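You operate a simulated robot arm through the tools that you are given. There is no shell and no other tool.

You are at the controls of a simulated robot arm. One attempt, no reset.

## Task
Beat the neck flat on the anvil block, then turn the chuck once.
Fine: use the mallet and put it back on the ledge; slide the anvil block away before the turn. Where these are worked on the way, their far stop is far enough and under half their travel is too little: anvil block.

Only the result counts: the job must be done as asked and must still hold three seconds after the hand-in. Knocking over, shifting, dropping, spilling or breaking anything else fails it.

## Robot
A 6-joint arm with a two-finger gripper, fixed in place. Base frame: the origin is at the foot of the arm, x ahead of it, y to its left, z up. Units: mm, rad, N and s.
With the tool pointing down near the work surface it reaches from about 540 to 800 mm from the base axis. Its first joint turns from -2.897 to 2.897 rad. Payload 1.66 kg.
Tool frame: the origin (TCP) lies between the finger pads and is the grasp point; the fingertips stand 16 mm ahead of it; z points along the fingers, y is the line along which they close. Largest opening 111 mm; the body of the gripper starts 104 mm behind the TCP.
Orientation is told as [roll, pitch, yaw] about the base's x, y, z axes, in that order, counted from this pose: with the fingers straight down and closing along the base's y, the tool's x points along the base's -x, its y along +y and its z along -z.

## Interface
- The arm moves only by the tool nudge_tool. Its argument "commands" is a list of rows, each a list of 3 entries, a list of its own where there are three numbers: the shift along the base's x, y, z in m, then the turn, a rotation vector about the base's x, y, z in rad, then the gripper command, from -1 (fully open) to 1 (shut), values between in proportion. In form: [[[tx, ty, tz], [rx, ry, rz], jaw], ...]. A call has 1 to 20 rows; each row is the pose to reach, as a shift and turn from the pose commanded when the call began. Rows are played at 5 a second. More than 50 mm and 0.15 rad between two rows, or a gripper value outside its range, and nothing of the call is played. Where a pose cannot be reached the arm comes as near as it can. A force on the tool above 60 N (or 10 N above the force at the start of the call, whichever is more), or a blocked arm, ends the call early, and 0.2 s more pass. The fingers move at their own pace and stop on an object; they squeeze with about 32 N. The grip force told is the motor's: it shows also when the fingers shut on nothing. Time passes only in rows, and 0.2 s behind the last, so rows that repeat a pose let the fingers close. It gives the time, the measured TCP pose, the force on the tool (base axes), the opening and the grip force at its end, in the units of the frame above (readings bear some noise), with the torque about the TCP (base axes, N m) and any sound that the robot's microphone picked up.
- Cameras (640 x 400 px; columns grow to the right, rows downward): "scene" is fixed at [46.9, -641.7, 1588]; the picture's right is [0.76, -0.65, 0.00], its down [-0.29, -0.34, -0.89] and it looks along [0.58, 0.68, -0.45] (base axes); focal length 354 px, centre (320, 200). "wrist" rides on the gripper at [70, 14, -143] in the tool frame; the picture's right is [-0.19, 0.98, 0.00], its down [-0.87, -0.17, -0.47] and it looks along [-0.46, -0.09, 0.88] (tool axes); focal length 230 px, centre (320, 200).
- grab_frame(camera): a new picture of that camera. The clock stands still meanwhile.
- raise_lower(by): slides the trunk up (or, below 0, down) by that many mm; the arm rides with it, the base frame stays. It gives what a move gives, with no picture.
- measure_at(camera, pixels): there is no depth. For up to 12 entries [column, row, z] of the newest picture of that camera ("zoom" is the newest enlarged one), the place [x, y] in the base frame at which the ray of that pixel passes the height z, good to about 2 mm, but the place of the scene camera against the robot may be out by one fixed shift of up to 12 mm in any direction. The clock stands still meanwhile.
- inspect(camera, box): a new picture of the part [left, top, right, bottom] of that camera's present view, enlarged. The clock stands still meanwhile.
- close_job(): hands the job in; it is judged then, once.

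Unless the task says otherwise, let go and move clear before handing in.

The tools are called after "Request:" by a JSON object that holds its "method" and its "body". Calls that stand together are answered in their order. nudge_tool: Moves the arm, as the interface text tells. Its arguments: {"type":"object","properties":{"commands":{"type":"array","items":{"type":"array"}}},"required":["commands"]} The other tools are called the same way: raise_lower (by) slides the trunk up or down; grab_frame (camera) takes a picture; measure_at (camera, pixels) gives the place at which the rays of pixels pass given heights; inspect (camera, box) takes an enlarged picture of a part of a camera's view; close_job () hands the job in.

At the start:

```text
time_s: 0.0
ee_pos: [352.3, 184.5, 1300.0]
tool_rot: [0.003, 0.001, 0.0]
contact_force: [-0.1, -0.2, -0.1]
torque: [0.02, 0.0, 0.01]
grip_width: 110.9
grip_force: 0.0
trunk travel left (down, up): [-125.0, 465.0]
```

scene: 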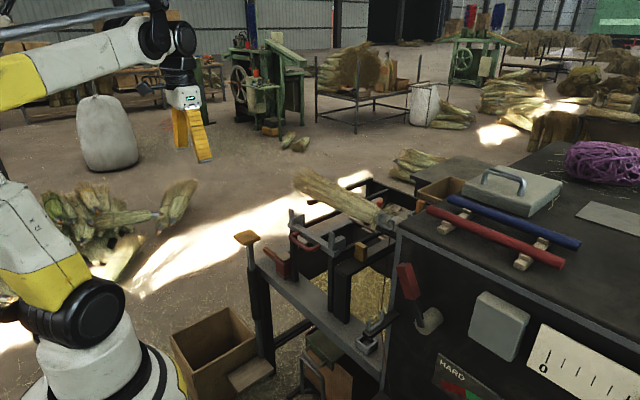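
wrist: 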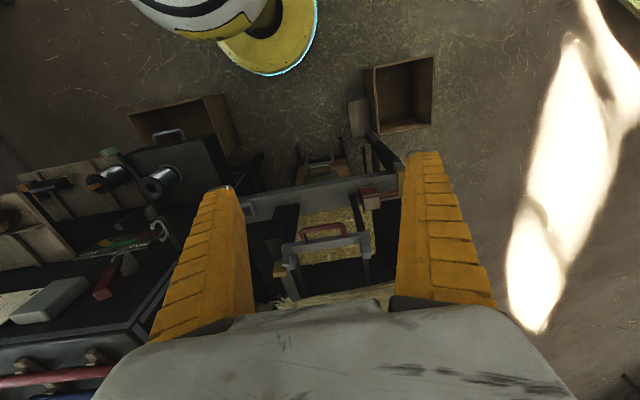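

The scene picture shows a broom-like bundle held in a frame around (340,195), a bench with handles, a red lever near (408,280) and a dark machine on the right. I'll enlarge several areas to work out the parts before moving.

Request:
{"method": "inspect", "body": {"camera": "scene", "box": [220, 150, 460, 300]}}

Request:
{"method": "inspect", "body": {"camera": "scene", "box": [220, 250, 460, 400]}}

Request:
{"method": "inspect", "body": {"camera": "scene", "box": [400, 130, 640, 280]}}

Request:
{"method": "inspect", "body": {"camera": "scene", "box": [400, 250, 640, 400]}}

Request:
{"method": "inspect", "body": {"camera": "wrist", "box": [0, 120, 240, 270]}}

Request:
{"method": "inspect", "body": {"camera": "wrist", "box": [220, 120, 460, 270]}}

```text
2.67 times, centred on (340, 225) of scene
```

zoom: 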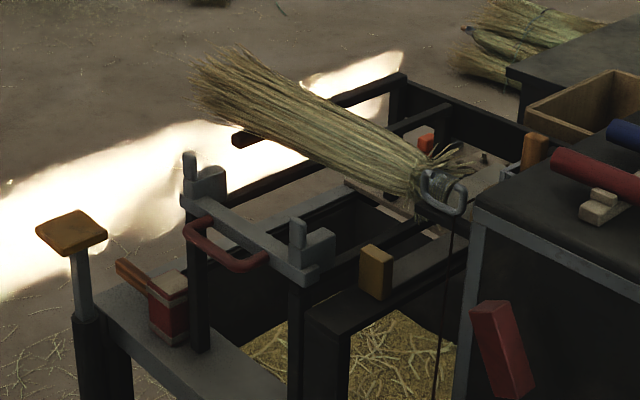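

```text
2.67 times, centred on (340, 325) of scene
```

zoom: 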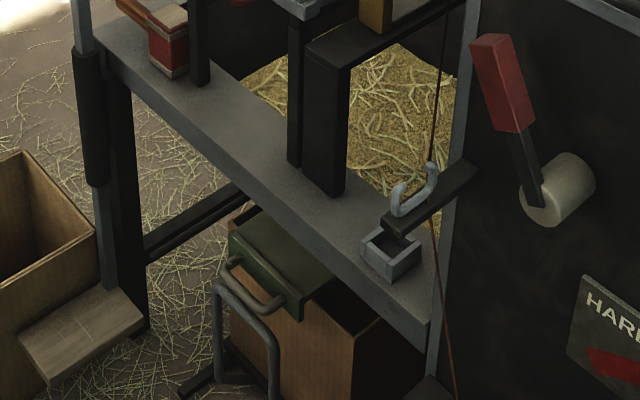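

```text
2.67 times, centred on (520, 205) of scene
```

zoom: 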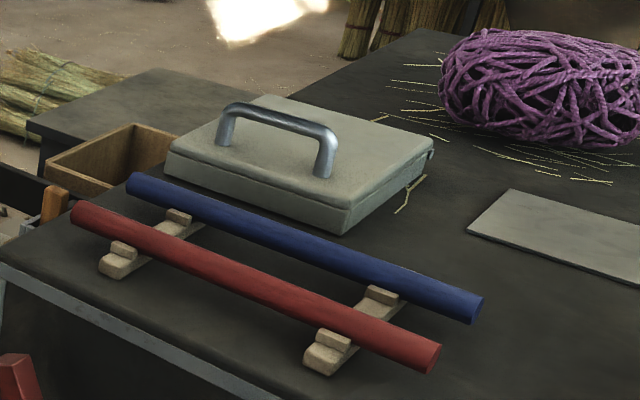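

```text
2.67 times, centred on (520, 325) of scene
```

zoom: 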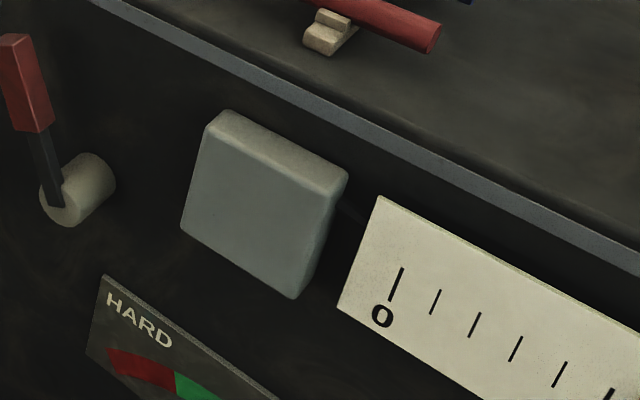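

```text
2.67 times, centred on (120, 195) of wrist
```

zoom: 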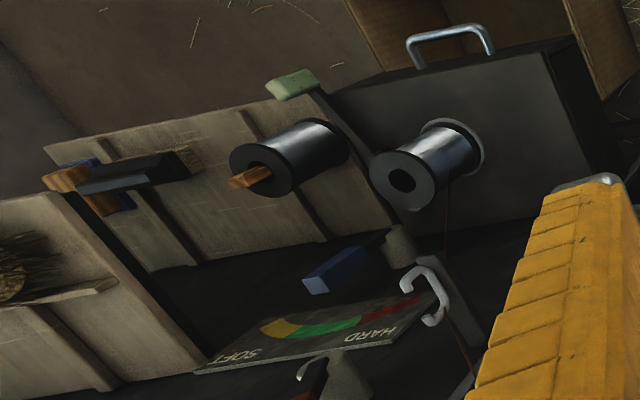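

```text
2.67 times, centred on (340, 195) of wrist
```

zoom: 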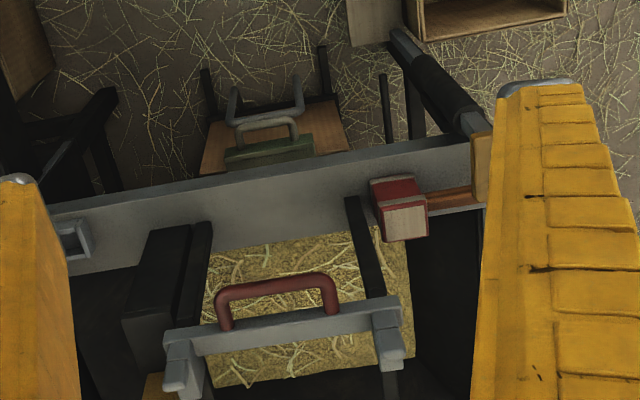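

The first zoom shows a bundle end near a hook at (380,222), a grey frame with two posts and a red-brown handle near (305,245), and a red block with a wooden handle at (283,262) that looks like the mallet on a grey ledge. I'll zoom in tighter to identify the chuck, the anvil block and the mallet.

Request:
{"method": "inspect", "body": {"camera": "scene", "box": [340, 175, 436, 235]}}

Request:
{"method": "inspect", "body": {"camera": "scene", "box": [250, 200, 346, 260]}}

Request:
{"method": "inspect", "body": {"camera": "scene", "box": [220, 225, 316, 285]}}

Request:
{"method": "inspect", "body": {"camera": "scene", "box": [320, 225, 416, 285]}}

Request:
{"method": "inspect", "body": {"camera": "wrist", "box": [240, 200, 400, 300]}}

Request:
{"method": "inspect", "body": {"camera": "scene", "box": [0, 0, 240, 150]}}

```text
6.67 times, centred on (388, 205) of scene
```

zoom: 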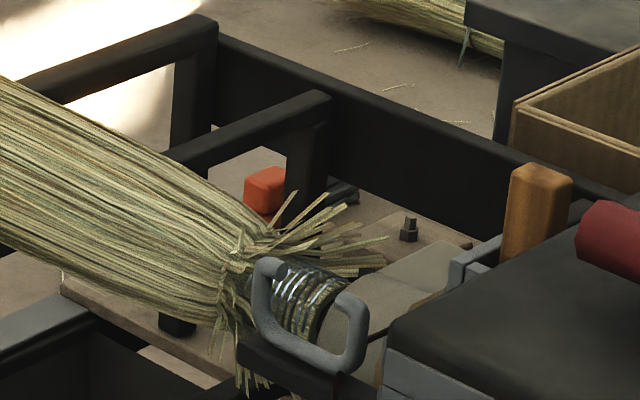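

```text
6.67 times, centred on (298, 230) of scene
```

zoom: 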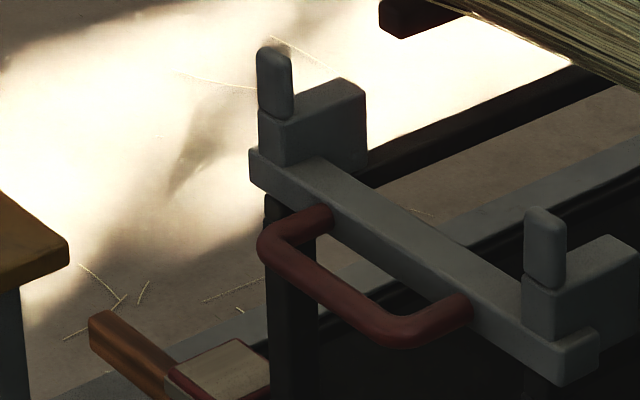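

```text
6.67 times, centred on (268, 255) of scene
```

zoom: 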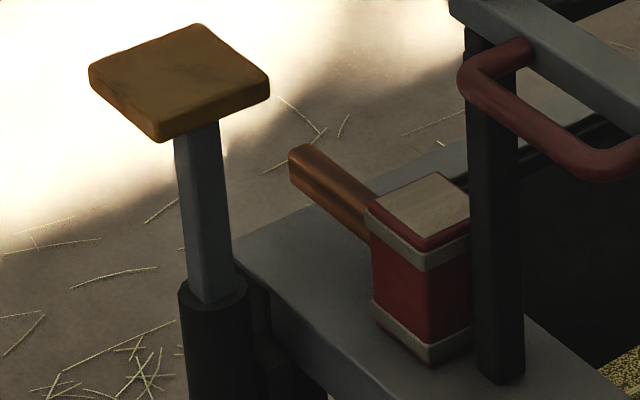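

```text
6.67 times, centred on (368, 255) of scene
```

zoom: 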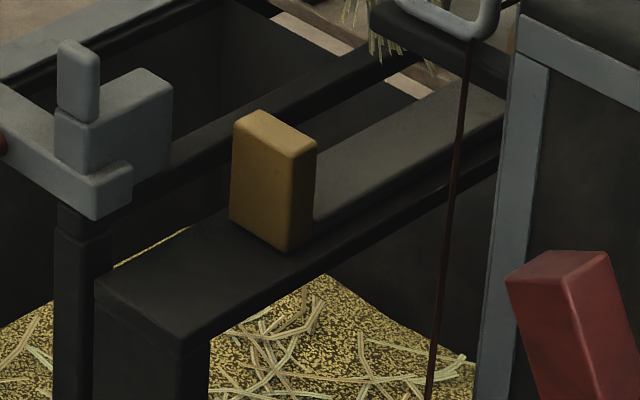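

```text
4.00 times, centred on (320, 250) of wrist
```

zoom: 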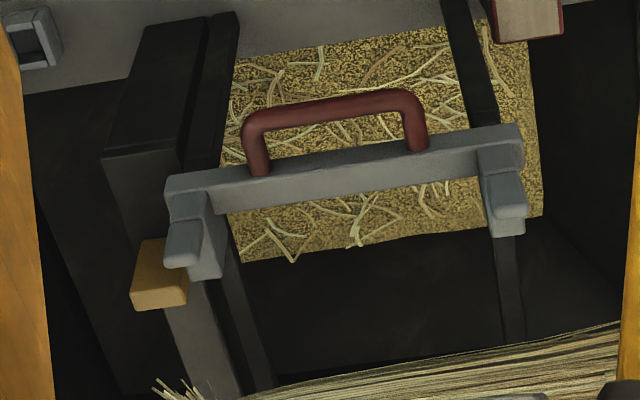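

```text
2.67 times, centred on (120, 75) of scene
```

zoom: 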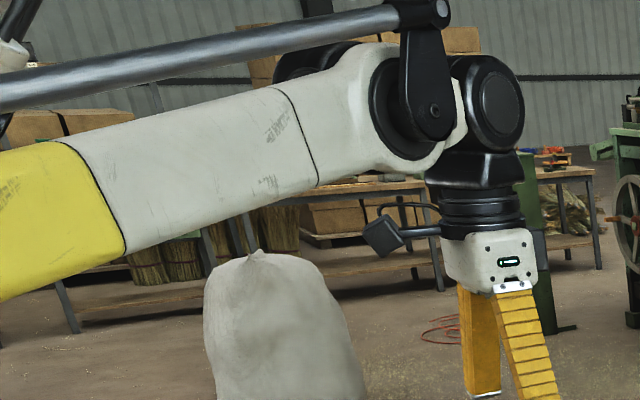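

The frame carries a grey carriage with a red handle, which appears in scene at (289,237)–(310,251) and in wrist at (342,224)–(302,230). I'll measure matching features in both views at several heights to find depth.

Request:
{"method": "measure_at", "body": {"camera": "scene", "pixels": [[289.3, 237.5, 1100], [289.3, 237.5, 1000], [289.3, 237.5, 900], [289.3, 237.5, 800], [310, 251, 1000], [310, 251, 900], [310, 251, 800], [281, 252, 900], [281, 252, 800], [281, 252, 1000]]}}

Request:
{"method": "measure_at", "body": {"camera": "wrist", "pixels": [[342.5, 224, 1100], [342.5, 224, 1000], [342.5, 224, 900], [342.5, 224, 800], [302.5, 230, 1000], [302.5, 230, 900], [302.5, 230, 800], [371, 199, 900], [371, 199, 800], [371, 199, 1000]]}}

```text
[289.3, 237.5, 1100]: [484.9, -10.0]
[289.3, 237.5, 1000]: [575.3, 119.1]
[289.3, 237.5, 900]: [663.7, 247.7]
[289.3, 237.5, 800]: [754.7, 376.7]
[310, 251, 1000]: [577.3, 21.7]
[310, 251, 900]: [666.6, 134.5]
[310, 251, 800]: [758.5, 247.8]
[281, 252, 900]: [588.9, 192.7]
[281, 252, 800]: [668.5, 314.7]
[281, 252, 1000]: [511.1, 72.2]
```

```text
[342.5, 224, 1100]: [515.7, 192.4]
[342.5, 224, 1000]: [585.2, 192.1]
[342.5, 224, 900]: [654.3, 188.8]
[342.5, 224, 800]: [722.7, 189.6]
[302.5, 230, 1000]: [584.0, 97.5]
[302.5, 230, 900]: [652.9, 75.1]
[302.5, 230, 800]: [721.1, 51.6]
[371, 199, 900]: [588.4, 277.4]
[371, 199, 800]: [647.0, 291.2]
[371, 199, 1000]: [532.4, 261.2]
```

Triangulating the red handle gives about x=623, y=85–190, z≈945, and the two cameras agree to a few mm. I'll move the arm at height for a better wrist view of the work area.

Request:
{"method": "nudge_tool", "body": {"commands": [[[0.03, -0.02, 0.015], [0, 0, 0], -1], [[0.06, -0.05, 0.03], [0, 0, 0], -1], [[0.09, -0.08, 0.045], [0, 0, 0], -1], [[0.12, -0.11, 0.05], [0, 0, 0], -1], [[0.15, -0.14, 0.05], [0, 0, 0], -1]]}}

Request:
{"method": "grab_frame", "body": {"camera": "wrist"}}

```text
time_s: 1.2
ee_pos: [500.7, 39.1, 1350.3]
tool_rot: [0.0, -0.001, -0.001]
contact_force: [-0.4, 0.9, -0.3]
torque: [0.03, -0.03, -0.01]
grip_width: 111.0
grip_force: 0.1
trunk travel left (down, up): [-125.0, 465.0]
```

```text
taken
```

wrist: 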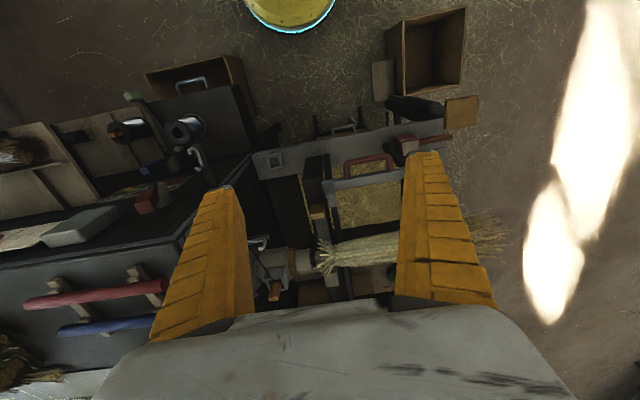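

This view shows the full layout: ledge, carriage, bundle lying along y, and the chuck and grey head near (275,275). I'll enlarge the middle and the left.

Request:
{"method": "inspect", "body": {"camera": "wrist", "box": [230, 110, 422, 230]}}

Request:
{"method": "inspect", "body": {"camera": "wrist", "box": [220, 210, 412, 330]}}

Request:
{"method": "inspect", "body": {"camera": "wrist", "box": [40, 80, 232, 200]}}

Request:
{"method": "inspect", "body": {"camera": "wrist", "box": [360, 80, 520, 180]}}

```text
3.33 times, centred on (326, 170) of wrist
```

zoom: 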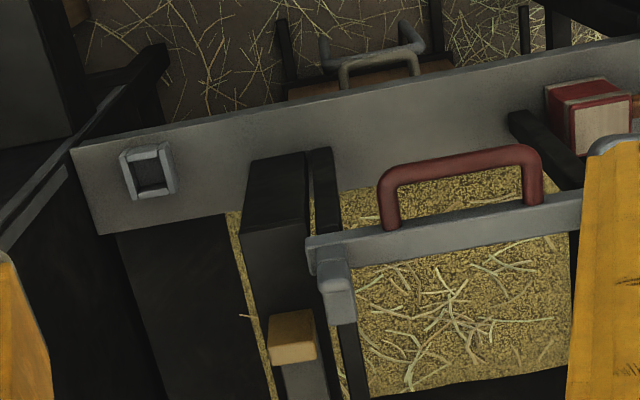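

```text
3.33 times, centred on (316, 270) of wrist
```

zoom: 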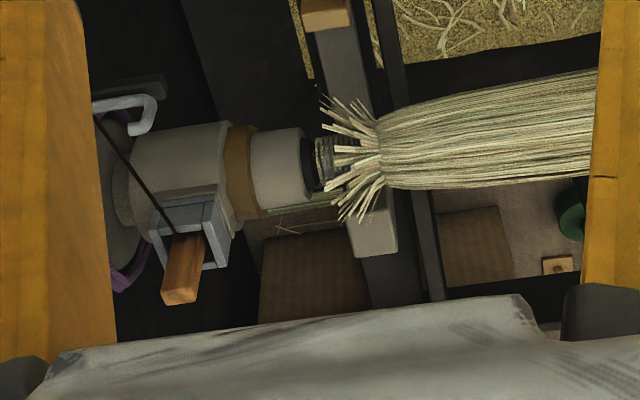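

```text
3.33 times, centred on (136, 140) of wrist
```

zoom: 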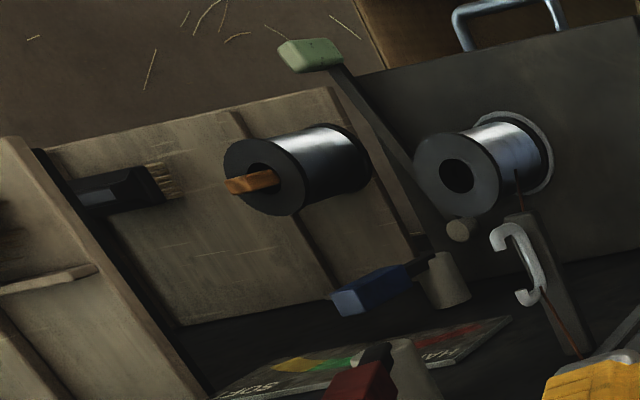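

```text
4.00 times, centred on (440, 130) of wrist
```

zoom: 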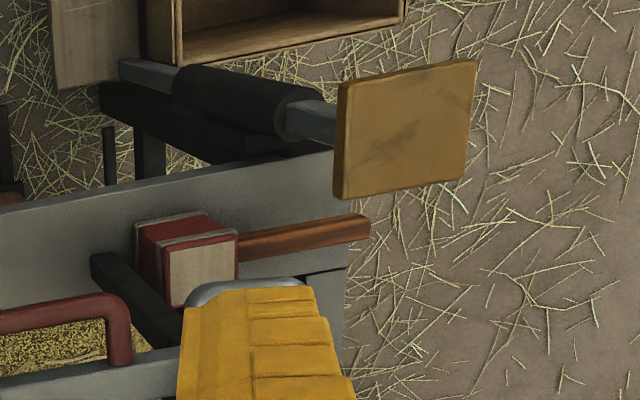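

The slab with the yellow block at one end passes under the neck, and the chuck with an orange handle in a grey bracket is near wrist (275,291). I'll triangulate the neck, orange handle, yellow block and mallet.

Request:
{"method": "measure_at", "body": {"camera": "wrist", "pixels": [[275.5, 291, 1000], [275.5, 291, 900], [319, 258, 1000], [319, 258, 900], [317, 209, 1000], [317, 209, 900], [410, 142, 900], [410, 142, 800], [475, 114, 900], [475, 114, 800]]}}

Request:
{"method": "measure_at", "body": {"camera": "scene", "pixels": [[421, 203, 1000], [421, 203, 900], [385, 220, 1000], [385, 220, 900], [361, 244.5, 1000], [361, 244.5, 900], [281, 252, 900], [281, 252, 800], [260, 238, 900], [260, 238, 800]]}}

```text
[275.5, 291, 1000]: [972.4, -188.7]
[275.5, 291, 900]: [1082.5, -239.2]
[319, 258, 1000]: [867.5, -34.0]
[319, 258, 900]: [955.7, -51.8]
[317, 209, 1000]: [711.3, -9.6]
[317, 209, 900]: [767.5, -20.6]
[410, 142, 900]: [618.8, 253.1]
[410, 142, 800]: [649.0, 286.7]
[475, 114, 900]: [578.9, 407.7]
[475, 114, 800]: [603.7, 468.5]
```

```text
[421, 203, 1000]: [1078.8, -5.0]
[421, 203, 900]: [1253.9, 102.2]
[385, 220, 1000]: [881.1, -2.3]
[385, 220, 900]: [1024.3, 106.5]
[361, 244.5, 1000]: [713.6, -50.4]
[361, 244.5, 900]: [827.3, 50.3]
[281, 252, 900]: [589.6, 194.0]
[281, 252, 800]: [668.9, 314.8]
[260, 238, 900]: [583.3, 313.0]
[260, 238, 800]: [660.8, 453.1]
```

Triangulation puts the neck near (845,-30,1025), the mallet head top near (640,276,832) and the yellow block near (740,-15,965). I'll move to look at the chuck more closely from above, staying high.

Request:
{"method": "nudge_tool", "body": {"commands": [[[0.04, -0.02, 0.0], [0, 0, 0], -1], [[0.08, -0.04, 0.0], [0, 0, 0], -1], [[0.12, -0.06, 0.0], [0, 0, 0], -1], [[0.16, -0.08, 0.0], [0, 0, 0], -1], [[0.2, -0.1, 0.0], [0, 0, 0], -1]]}}

Request:
{"method": "grab_frame", "body": {"camera": "wrist"}}

Request:
{"method": "inspect", "body": {"camera": "wrist", "box": [240, 150, 400, 250]}}

Request:
{"method": "grab_frame", "body": {"camera": "scene"}}

```text
time_s: 2.4
ee_pos: [674.1, -44.1, 1343.4]
tool_rot: [-0.001, -0.003, -0.001]
contact_force: [-0.6, 0.5, 0.5]
torque: [-0.06, -0.14, -0.02]
grip_width: 111.0
grip_force: 0.0
out of reach, approached as far as the arm can: row 5
trunk travel left (down, up): [-125.0, 465.0]
```

```text
taken
```

wrist: 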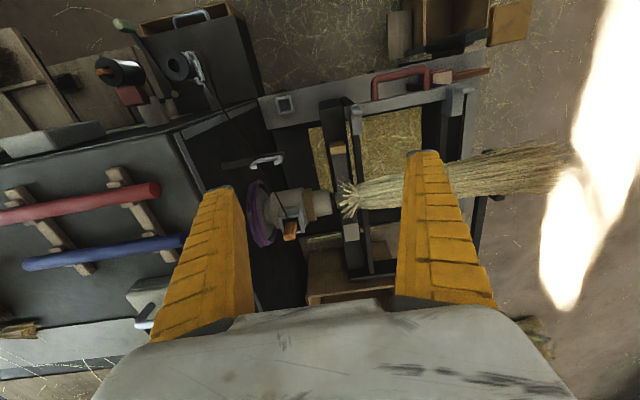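

```text
4.00 times, centred on (320, 200) of wrist
```

zoom: 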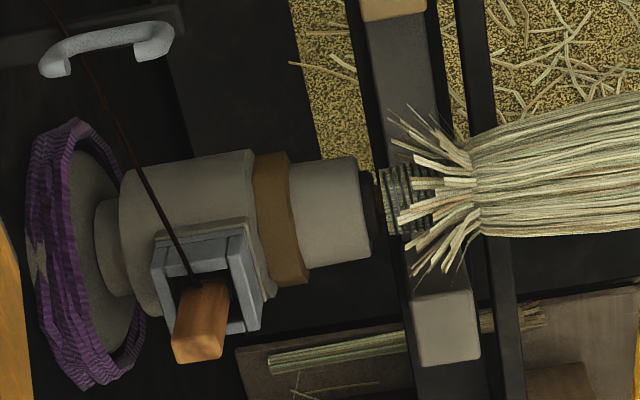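

```text
taken
```

scene: 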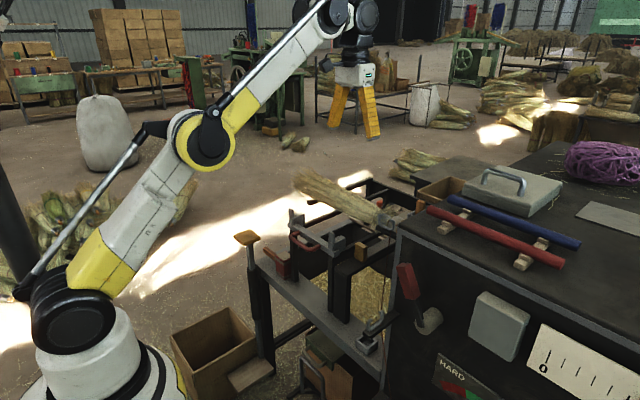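

From above, the chuck has a drum, a wooden collar, and a grey bracket with an orange peg at wrist (290,234). The slab under the neck runs from the yellow block (339,151) to its far end (351,232). I'll measure these in the new frame.

Request:
{"method": "measure_at", "body": {"camera": "wrist", "pixels": [[290, 233.7, 1100], [290, 233.7, 1000], [347.5, 199, 1000], [347.5, 199, 1050], [338.7, 150, 1000], [338.7, 150, 950], [351, 232, 1000], [351, 232, 950], [266, 160, 1000], [266, 160, 1100], [313, 205, 1050], [313, 205, 1000]]}}

Request:
{"method": "inspect", "body": {"camera": "wrist", "box": [220, 70, 380, 170]}}

Request:
{"method": "inspect", "body": {"camera": "wrist", "box": [360, 40, 520, 140]}}

Request:
{"method": "inspect", "body": {"camera": "wrist", "box": [80, 0, 240, 100]}}

```text
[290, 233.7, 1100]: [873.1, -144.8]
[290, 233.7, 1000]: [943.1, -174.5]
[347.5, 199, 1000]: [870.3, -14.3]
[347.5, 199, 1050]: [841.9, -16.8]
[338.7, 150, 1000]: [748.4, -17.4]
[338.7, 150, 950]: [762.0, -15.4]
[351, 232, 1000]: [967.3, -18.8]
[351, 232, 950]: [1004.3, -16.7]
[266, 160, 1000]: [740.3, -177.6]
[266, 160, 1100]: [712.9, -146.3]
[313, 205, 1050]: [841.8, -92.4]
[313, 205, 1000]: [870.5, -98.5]
```

```text
4.00 times, centred on (300, 120) of wrist
```

zoom: 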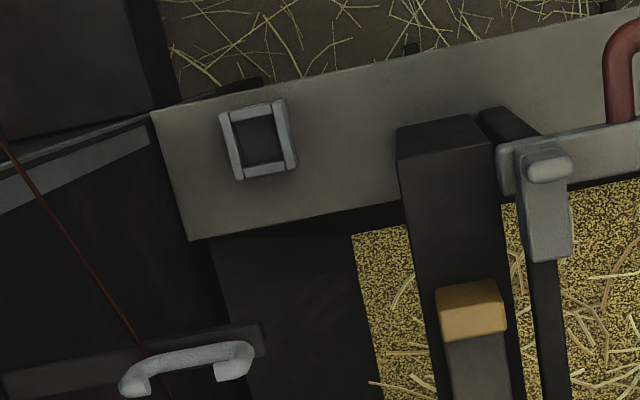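

```text
4.00 times, centred on (440, 90) of wrist
```

zoom: 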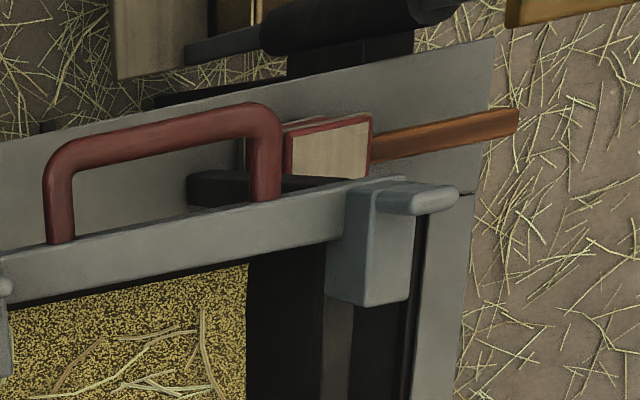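

```text
4.00 times, centred on (160, 50) of wrist
```

zoom: 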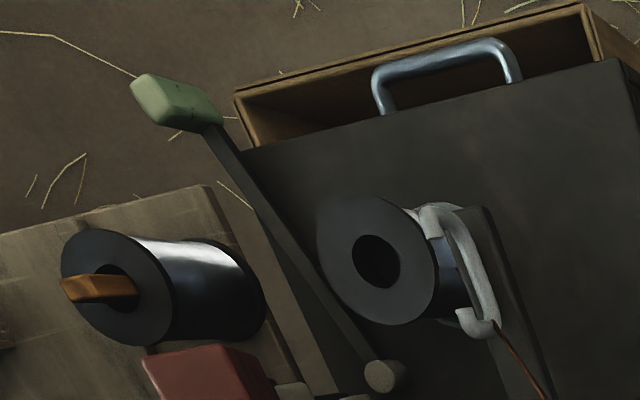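

The wire runs from the spool through white guides up to the bracket at the chuck. I'll measure the dark machine's top height before going lower, using the red rod end (157,190 wrist; 430,210 scene) and the machine corner.

Request:
{"method": "measure_at", "body": {"camera": "wrist", "pixels": [[157, 190, 1000], [157, 190, 1100], [175, 131, 1000], [175, 131, 1100], [183, 243, 1000], [183, 243, 1100]]}}

Request:
{"method": "measure_at", "body": {"camera": "scene", "pixels": [[430, 209, 1000], [430, 209, 1100], [401, 227, 1000], [401, 227, 1100], [450, 198, 1000], [450, 198, 1100]]}}

Request:
{"method": "inspect", "body": {"camera": "scene", "box": [370, 180, 450, 230]}}

```text
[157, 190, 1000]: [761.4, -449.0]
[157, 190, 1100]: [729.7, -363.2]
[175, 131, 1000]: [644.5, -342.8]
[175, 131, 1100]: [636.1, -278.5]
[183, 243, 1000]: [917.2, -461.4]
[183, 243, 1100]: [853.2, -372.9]
```

```text
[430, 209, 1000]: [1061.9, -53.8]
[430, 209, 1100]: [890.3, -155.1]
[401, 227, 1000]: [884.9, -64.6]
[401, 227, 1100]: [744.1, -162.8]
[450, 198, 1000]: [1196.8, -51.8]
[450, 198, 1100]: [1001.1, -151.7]
```

```text
8.00 times, centred on (410, 205) of scene
```

zoom: 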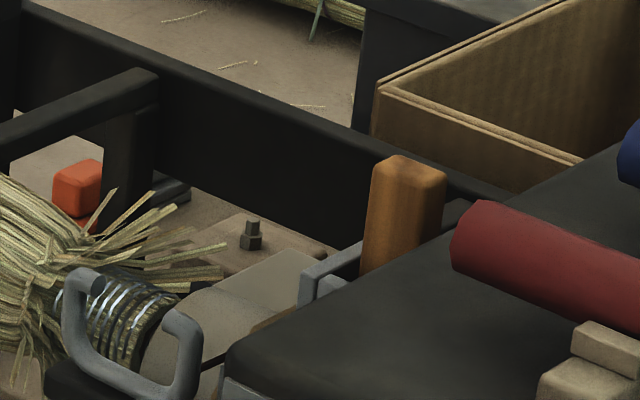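

The machine top is at about z=1175–1190 for y<-230, and the peg looks like a vertical orange post with its top near (859,-138,1124). I'll move lower and tilt the tool forward for a close view of the chuck.

Request:
{"method": "nudge_tool", "body": {"commands": [[[0.0, 0.0, -0.03], [0, -0.1, 0], -1], [[0.0, 0.0, -0.06], [0, -0.2, 0], -1], [[0.0, 0.0, -0.08], [0, -0.3, 0], -1], [[0.0, -0.01, -0.09], [0, -0.4, 0], -1], [[0.0, -0.02, -0.1], [0, -0.5, 0], -1]]}}

Request:
{"method": "grab_frame", "body": {"camera": "wrist"}}

Request:
{"method": "inspect", "body": {"camera": "wrist", "box": [240, 100, 400, 200]}}

Request:
{"method": "inspect", "body": {"camera": "wrist", "box": [240, 170, 400, 270]}}

```text
time_s: 3.6
ee_pos: [675.1, -64.9, 1242.9]
tool_rot: [0.001, -0.5, 0.0]
contact_force: [-0.3, 0.5, 0.1]
torque: [0.03, 0.02, 0.03]
grip_width: 111.1
grip_force: 0.1
trunk travel left (down, up): [-125.0, 465.0]
```

```text
taken
```

wrist: 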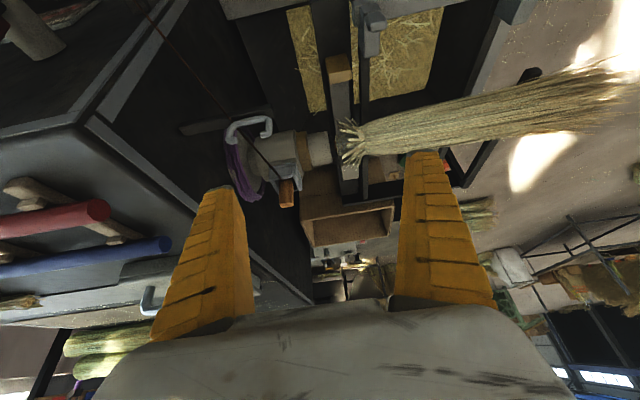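

```text
4.00 times, centred on (320, 150) of wrist
```

zoom: 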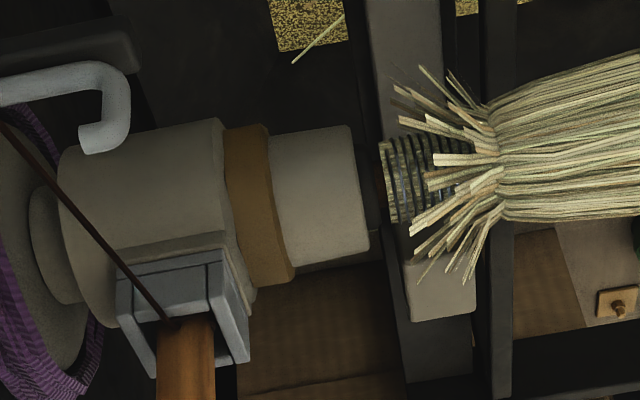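

```text
4.00 times, centred on (320, 220) of wrist
```

zoom: 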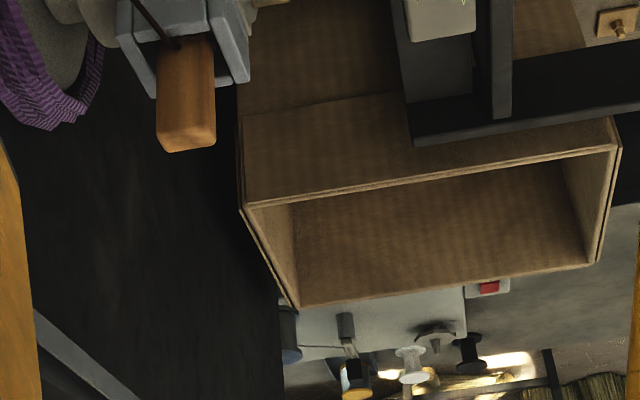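

The orange peg stands in a grey four-walled socket beside the chuck drum, with the wire running to its base, and a purple cord sits on the pulley behind. I need to know what actually turns the chuck, so I'll look more closely at the pulley, the treadle post and the bench front.

Request:
{"method": "inspect", "body": {"camera": "wrist", "box": [180, 100, 300, 175]}}

Request:
{"method": "inspect", "body": {"camera": "scene", "box": [160, 225, 320, 325]}}

Request:
{"method": "inspect", "body": {"camera": "scene", "box": [160, 300, 320, 400]}}

Request:
{"method": "inspect", "body": {"camera": "scene", "box": [300, 300, 460, 400]}}

Request:
{"method": "inspect", "body": {"camera": "scene", "box": [480, 300, 640, 400]}}

```text
5.33 times, centred on (240, 138) of wrist
```

zoom: 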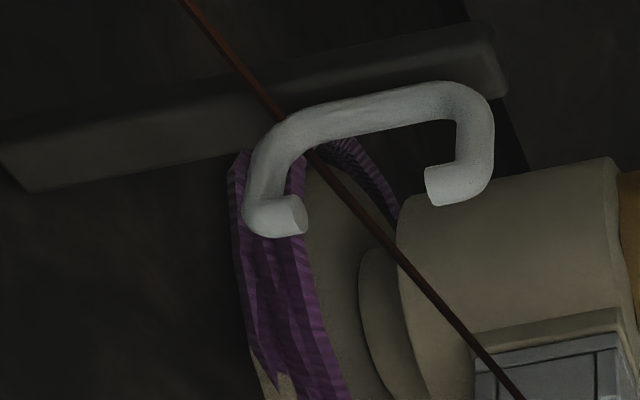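

```text
4.00 times, centred on (240, 275) of scene
```

zoom: 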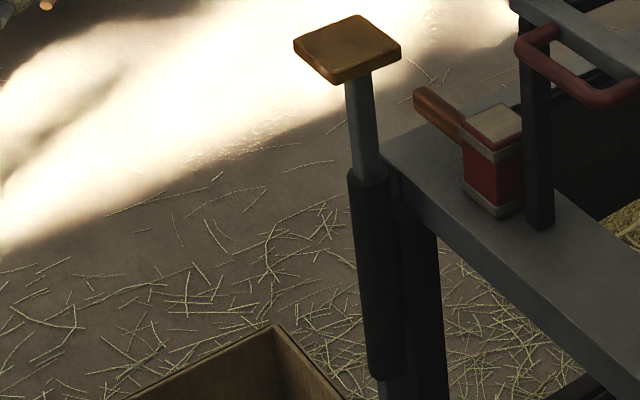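

```text
4.00 times, centred on (240, 350) of scene
```

zoom: 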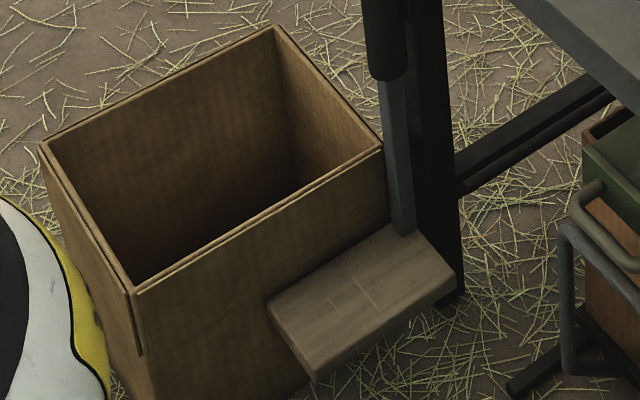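

```text
4.00 times, centred on (380, 350) of scene
```

zoom: 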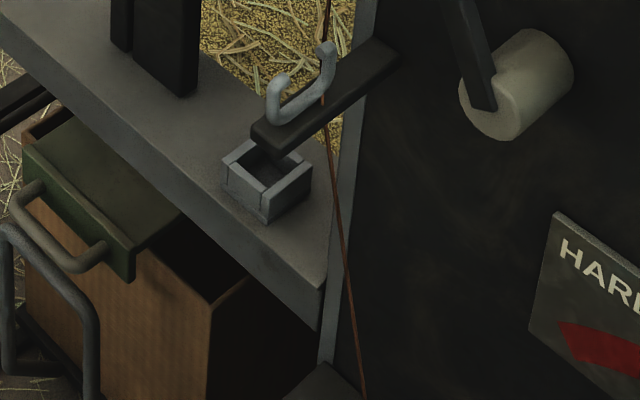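

```text
4.00 times, centred on (560, 350) of scene
```

zoom: 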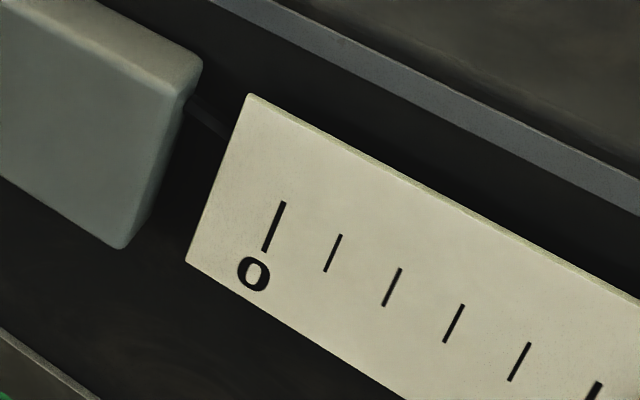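

The yellow plate post at scene (247,237) runs down through a sleeve to a wooden treadle board at (250,375), so the treadle is probably what drives the chuck. First I need the mallet, so I'll move to view it closely.

Request:
{"method": "nudge_tool", "body": {"commands": [[[-0.015, 0.035, 0.0], [0, 0.05, 0], -1], [[-0.03, 0.07, 0.0], [0, 0.1, 0], -1], [[-0.045, 0.105, -0.01], [0, 0.15, 0], -1], [[-0.06, 0.14, -0.025], [0, 0.2, 0], -1], [[-0.075, 0.175, -0.04], [0, 0.25, 0], -1], [[-0.09, 0.21, -0.055], [0, 0.3, 0], -1], [[-0.105, 0.245, -0.07], [0, 0.35, 0], -1], [[-0.12, 0.28, -0.085], [0, 0.4, 0], -1], [[-0.14, 0.315, -0.1], [0, 0.45, 0], -1], [[-0.16, 0.35, -0.115], [0, 0.5, 0], -1]]}}

Request:
{"method": "grab_frame", "body": {"camera": "wrist"}}

Request:
{"method": "inspect", "body": {"camera": "wrist", "box": [240, 130, 400, 230]}}

```text
time_s: 5.8
ee_pos: [519.1, 286.4, 1127.1]
tool_rot: [0.001, 0.0, 0.0]
contact_force: [-0.1, 0.1, -0.2]
torque: [0.01, 0.0, -0.01]
grip_width: 110.8
grip_force: 0.0
trunk travel left (down, up): [-125.0, 465.0]
```

```text
taken
```

wrist: 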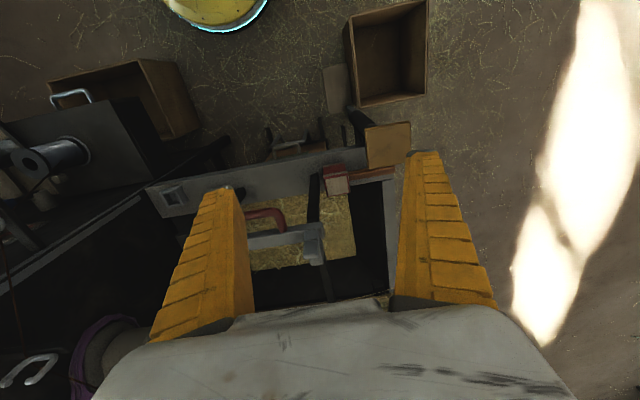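

```text
4.00 times, centred on (320, 180) of wrist
```

zoom: 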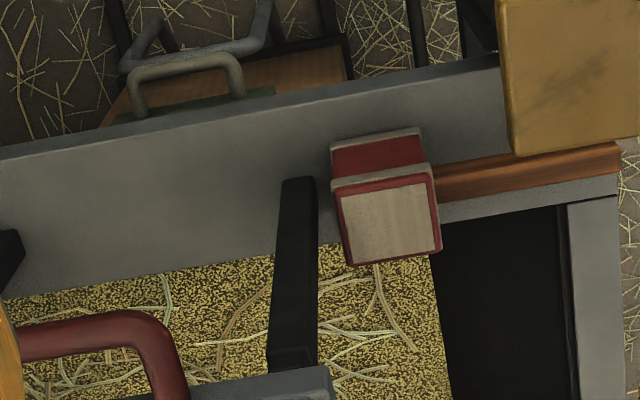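

The mallet stands upright with its beige top at wrist (337,185) and its handle running to (395,170), close to the yellow plate. I'll zoom the scene view on it and measure.

Request:
{"method": "inspect", "body": {"camera": "scene", "box": [226, 220, 306, 270]}}

Request:
{"method": "measure_at", "body": {"camera": "wrist", "pixels": [[325, 178.7, 830], [347, 175, 830], [350, 192, 830], [328, 196, 830], [395, 166, 800], [395.5, 173, 800], [349.5, 175, 800], [366, 128, 850], [410, 122, 850], [412, 160, 850], [369, 169, 850]]}}

```text
8.00 times, centred on (266, 245) of scene
```

zoom: 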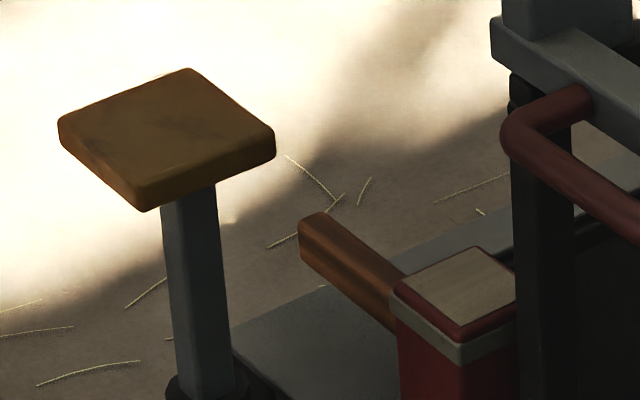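

```text
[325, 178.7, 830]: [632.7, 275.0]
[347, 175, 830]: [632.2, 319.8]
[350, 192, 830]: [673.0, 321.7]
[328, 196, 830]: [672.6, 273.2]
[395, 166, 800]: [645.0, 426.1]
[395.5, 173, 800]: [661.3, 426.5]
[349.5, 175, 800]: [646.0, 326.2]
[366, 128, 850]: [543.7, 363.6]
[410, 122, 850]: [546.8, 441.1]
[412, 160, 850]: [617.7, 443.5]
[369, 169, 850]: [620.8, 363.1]
```

The mallet head reads as roughly axis-aligned with its handle along +y. I'll cross-check the heights with the same corners in the scene view.

Request:
{"method": "measure_at", "body": {"camera": "scene", "pixels": [[275.7, 255.3, 850], [275.7, 255.3, 800], [285.4, 250.8, 850], [285.4, 250.8, 800], [283, 261.5, 850], [283, 261.5, 800], [233.5, 235.2, 900], [233.5, 235.2, 850], [249.7, 229, 900], [249.7, 229, 850], [266.5, 246.6, 850], [266.5, 246.6, 800]]}}

Request:
{"method": "measure_at", "body": {"camera": "wrist", "pixels": [[347, 175, 850], [347, 175, 800], [350, 192, 850], [350, 192, 800], [325, 178.7, 850], [325, 178.7, 800], [410, 122, 900], [410, 122, 850], [412, 160, 900], [412, 160, 850], [395, 166, 850], [395, 166, 800]]}}

```text
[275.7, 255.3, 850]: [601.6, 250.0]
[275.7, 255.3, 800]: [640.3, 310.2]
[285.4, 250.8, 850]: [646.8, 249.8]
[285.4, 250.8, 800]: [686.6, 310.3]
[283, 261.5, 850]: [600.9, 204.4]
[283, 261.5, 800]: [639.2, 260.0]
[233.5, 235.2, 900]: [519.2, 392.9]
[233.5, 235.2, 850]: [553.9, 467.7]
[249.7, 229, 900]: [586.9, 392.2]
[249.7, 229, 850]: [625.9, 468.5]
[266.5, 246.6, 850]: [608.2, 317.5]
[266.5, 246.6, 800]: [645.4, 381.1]
```

```text
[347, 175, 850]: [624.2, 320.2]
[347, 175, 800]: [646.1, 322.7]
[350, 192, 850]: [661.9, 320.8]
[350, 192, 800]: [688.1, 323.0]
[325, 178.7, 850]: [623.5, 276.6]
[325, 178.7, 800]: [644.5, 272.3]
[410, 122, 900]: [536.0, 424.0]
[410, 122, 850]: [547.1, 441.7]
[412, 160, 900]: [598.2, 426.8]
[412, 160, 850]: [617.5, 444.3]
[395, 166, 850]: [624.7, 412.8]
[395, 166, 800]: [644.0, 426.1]
```

Triangulation gives mallet head top z≈790 at x 649–693, y 271–323, the handle to y≈438 with its top at z≈755, and the yellow plate at z≈873, x 540–607, y 355–433. Before planning the grasp I'll test how far the arm reaches above the neck.

Request:
{"method": "nudge_tool", "body": {"commands": [[[0.03, -0.035, 0.01], [0, 0, 0], -1], [[0.06, -0.07, 0.02], [0, 0, 0], -1], [[0.09, -0.105, 0.03], [0, 0, 0], -1], [[0.12, -0.14, 0.04], [0, 0, 0], -1], [[0.15, -0.175, 0.04], [0, 0, 0], -1], [[0.18, -0.21, 0.04], [0, 0, 0], -1], [[0.2, -0.25, 0.04], [0, 0, 0], -1], [[0.22, -0.29, 0.03], [0, 0, 0], -1], [[0.25, -0.316, 0.02], [0, 0, 0], -1], [[0.29, -0.316, 0.02], [0, 0, 0], -1], [[0.33, -0.316, 0.02], [0, 0, 0], -1]]}}

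Request:
{"method": "grab_frame", "body": {"camera": "wrist"}}

```text
time_s: 8.2
ee_pos: [800.1, -29.2, 1139.8]
tool_rot: [0.001, 0.0, -0.003]
contact_force: [-0.6, 0.0, 0.2]
torque: [-0.04, -0.05, -0.03]
grip_width: 111.0
grip_force: 0.0
out of reach, approached as far as the arm can: row 10, 11
trunk travel left (down, up): [-125.0, 465.0]
```

```text
taken
```

wrist: 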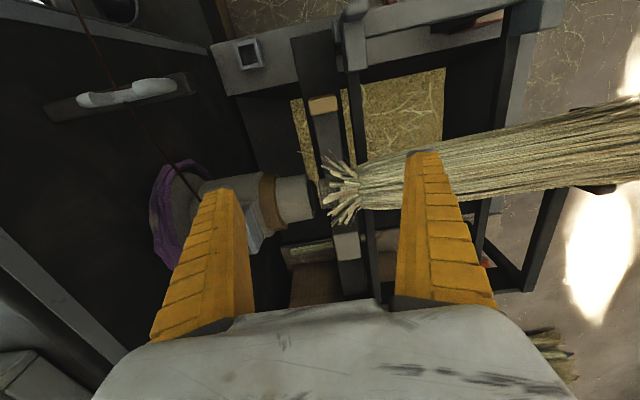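

The arm reaches (800,-29,1140) with the tool down, and lower heights or a raised trunk should extend that. I'll zoom in on the neck, the slab and the chuck here.

Request:
{"method": "inspect", "body": {"camera": "wrist", "box": [240, 130, 400, 230]}}

Request:
{"method": "inspect", "body": {"camera": "wrist", "box": [240, 30, 400, 130]}}

Request:
{"method": "inspect", "body": {"camera": "wrist", "box": [250, 200, 400, 294]}}

Request:
{"method": "measure_at", "body": {"camera": "wrist", "pixels": [[310, 98, 960], [335, 96, 960], [335, 235, 960], [360, 235, 960], [338, 258, 960], [362, 255, 960], [322, 190, 1030], [340, 195, 1030], [257, 200, 1030]]}}

```text
4.00 times, centred on (320, 180) of wrist
```

zoom: 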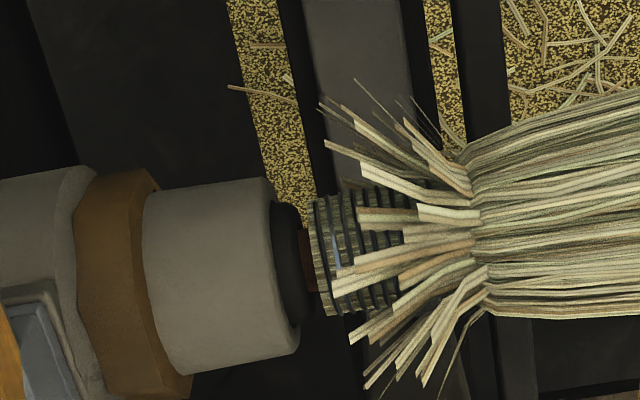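

```text
4.00 times, centred on (320, 80) of wrist
```

zoom: 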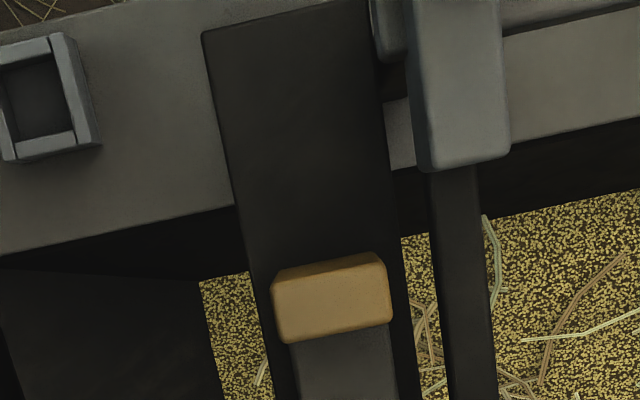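

```text
4.26 times, centred on (325, 247) of wrist
```

zoom: 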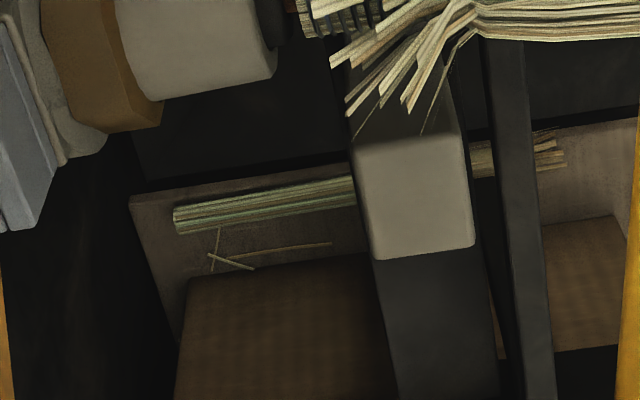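

```text
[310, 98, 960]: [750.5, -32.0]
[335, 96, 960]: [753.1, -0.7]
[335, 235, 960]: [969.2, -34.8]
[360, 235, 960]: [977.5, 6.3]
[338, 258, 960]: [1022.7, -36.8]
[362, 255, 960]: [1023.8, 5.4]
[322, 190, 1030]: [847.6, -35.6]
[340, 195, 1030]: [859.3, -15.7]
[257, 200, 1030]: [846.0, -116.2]
```

The neck is a wire-wrapped end at wrist (328,190), with the slab beneath it and the yellow block at its near end. I'll triangulate the yellow block corners, slab and neck against the scene view to find the anvil's top height.

Request:
{"method": "measure_at", "body": {"camera": "scene", "pixels": [[355.2, 244.5, 1000], [355.2, 244.5, 950], [367.2, 246.7, 1000], [367.2, 246.7, 950], [359.7, 241.5, 1000], [359.7, 241.5, 950]]}}

Request:
{"method": "measure_at", "body": {"camera": "wrist", "pixels": [[334.5, 93.2, 1000], [334.5, 93.2, 950], [310.7, 97, 1000], [310.7, 97, 950], [310.5, 115.7, 1000], [310.5, 115.7, 950], [337.5, 110, 1000], [337.5, 110, 950]]}}

Request:
{"method": "inspect", "body": {"camera": "scene", "box": [330, 200, 410, 250]}}

Request:
{"method": "inspect", "body": {"camera": "scene", "box": [290, 180, 370, 230]}}

```text
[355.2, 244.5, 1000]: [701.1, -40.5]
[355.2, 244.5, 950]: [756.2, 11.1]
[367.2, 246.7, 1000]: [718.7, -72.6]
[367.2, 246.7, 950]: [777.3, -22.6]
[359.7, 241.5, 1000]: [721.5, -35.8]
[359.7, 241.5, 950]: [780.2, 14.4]
```

```text
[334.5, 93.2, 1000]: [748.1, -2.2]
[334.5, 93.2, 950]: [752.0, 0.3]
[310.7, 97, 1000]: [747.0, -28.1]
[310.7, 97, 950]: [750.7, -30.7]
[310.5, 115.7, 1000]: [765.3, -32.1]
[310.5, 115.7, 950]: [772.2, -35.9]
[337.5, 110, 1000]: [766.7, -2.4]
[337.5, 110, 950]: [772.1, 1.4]
```

```text
8.00 times, centred on (370, 225) of scene
```

zoom: 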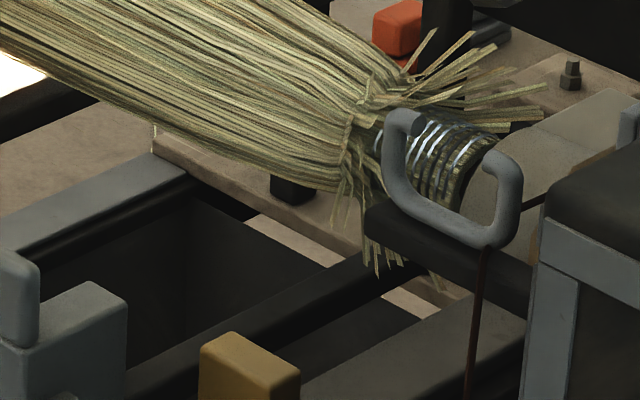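

```text
8.00 times, centred on (330, 205) of scene
```

zoom: 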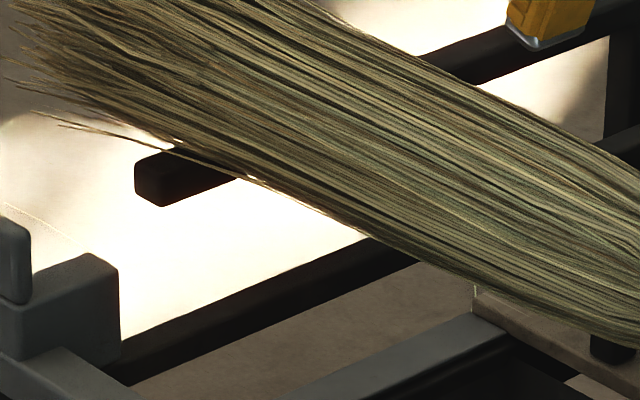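

The yellow block's top is at z≈960, x 751–771, y −31..0, but the neck sits near z≈1025, so I need to see whether the anvil is actually under it. I'll tilt the tool to look almost horizontally at the neck from the robot side.

Request:
{"method": "nudge_tool", "body": {"commands": [[[-0.03, 0.001, 0.0], [0, -0.13, 0], -1], [[-0.06, 0.003, 0.0], [0, -0.26, 0], -1], [[-0.09, 0.005, -0.005], [0, -0.39, 0], -1], [[-0.12, 0.007, -0.02], [0, -0.52, 0], -1], [[-0.15, 0.009, -0.035], [0, -0.65, 0], -1], [[-0.18, 0.009, -0.05], [0, -0.78, 0], -1], [[-0.2, 0.009, -0.065], [0, -0.9, 0], -1]]}}

Request:
{"method": "grab_frame", "body": {"camera": "wrist"}}

Request:
{"method": "inspect", "body": {"camera": "wrist", "box": [240, 100, 400, 200]}}

```text
time_s: 9.8
ee_pos: [596.2, -23.3, 1070.0]
tool_rot: [0.0, -0.904, -0.001]
contact_force: [-0.8, 0.9, 0.3]
torque: [-0.03, 0.01, -0.03]
grip_width: 110.8
grip_force: 0.1
trunk travel left (down, up): [-125.0, 465.0]
```

```text
taken
```

wrist: 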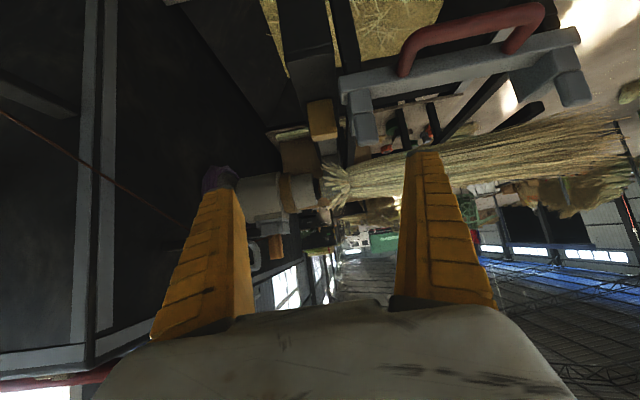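

```text
4.00 times, centred on (320, 150) of wrist
```

zoom: 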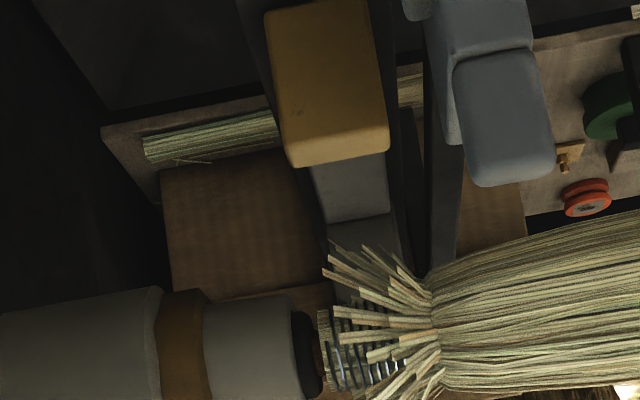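

This near-horizontal view (upside down) shows the yellow handle, then a low slab, then a step up at zoom (355,215) to a raised block running under the neck. I'll zoom closer there.

Request:
{"method": "inspect", "body": {"camera": "wrist", "box": [304, 140, 352, 170]}}

Request:
{"method": "inspect", "body": {"camera": "wrist", "box": [304, 165, 352, 195]}}

Request:
{"method": "inspect", "body": {"camera": "wrist", "box": [220, 160, 316, 220]}}

```text
13.33 times, centred on (328, 155) of wrist
```

zoom: 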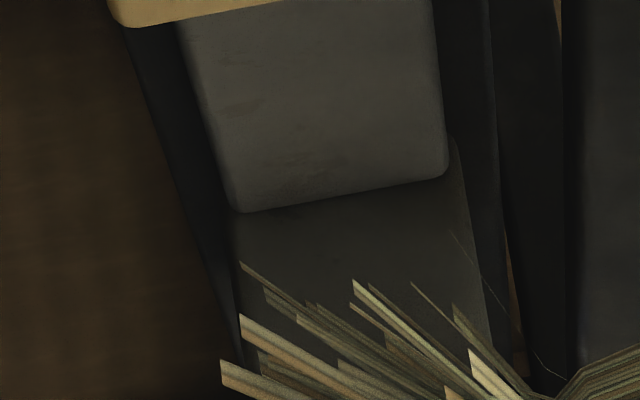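

```text
13.33 times, centred on (328, 180) of wrist
```

zoom: 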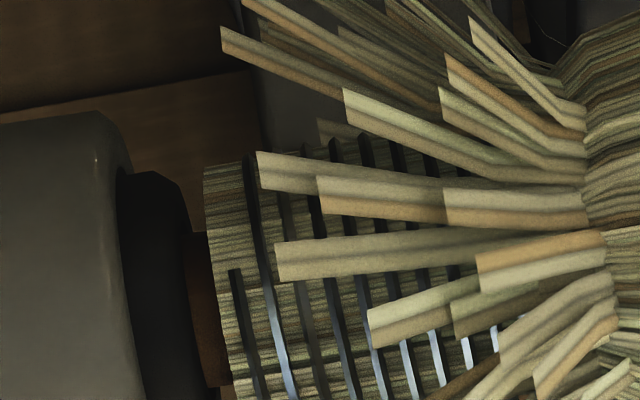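

```text
6.67 times, centred on (268, 190) of wrist
```

zoom: 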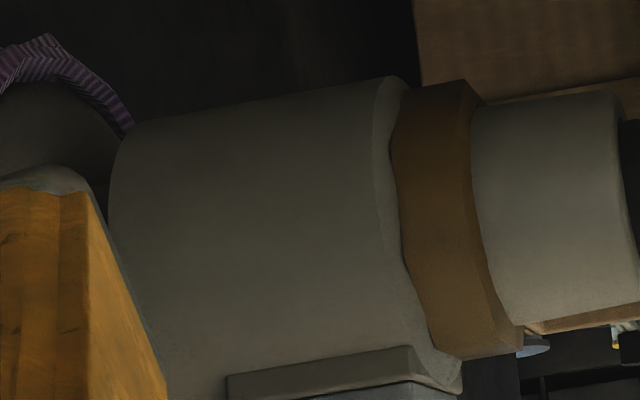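

The slab's rounded end shows at wrist (321,155)–(337,153) with a dark surface beyond it. I'll measure this edge at several heights to tell whether it lies before or beyond the neck.

Request:
{"method": "measure_at", "body": {"camera": "wrist", "pixels": [[321.6, 155.4, 900], [321.6, 155.4, 930], [321.6, 155.4, 960], [321.6, 155.4, 980], [337, 152.5, 930], [337, 152.5, 960], [337, 152.5, 980], [338, 151, 900], [312, 141.5, 930], [336.5, 137.5, 930], [310, 130, 960], [333, 127, 960]]}}

```text
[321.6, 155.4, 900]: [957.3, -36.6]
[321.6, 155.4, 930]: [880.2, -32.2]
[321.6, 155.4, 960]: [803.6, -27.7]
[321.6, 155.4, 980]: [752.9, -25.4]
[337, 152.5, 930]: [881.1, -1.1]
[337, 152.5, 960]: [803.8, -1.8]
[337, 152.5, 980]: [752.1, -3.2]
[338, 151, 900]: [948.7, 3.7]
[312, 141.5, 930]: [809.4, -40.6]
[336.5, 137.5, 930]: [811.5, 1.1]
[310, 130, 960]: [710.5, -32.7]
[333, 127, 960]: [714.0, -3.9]
```

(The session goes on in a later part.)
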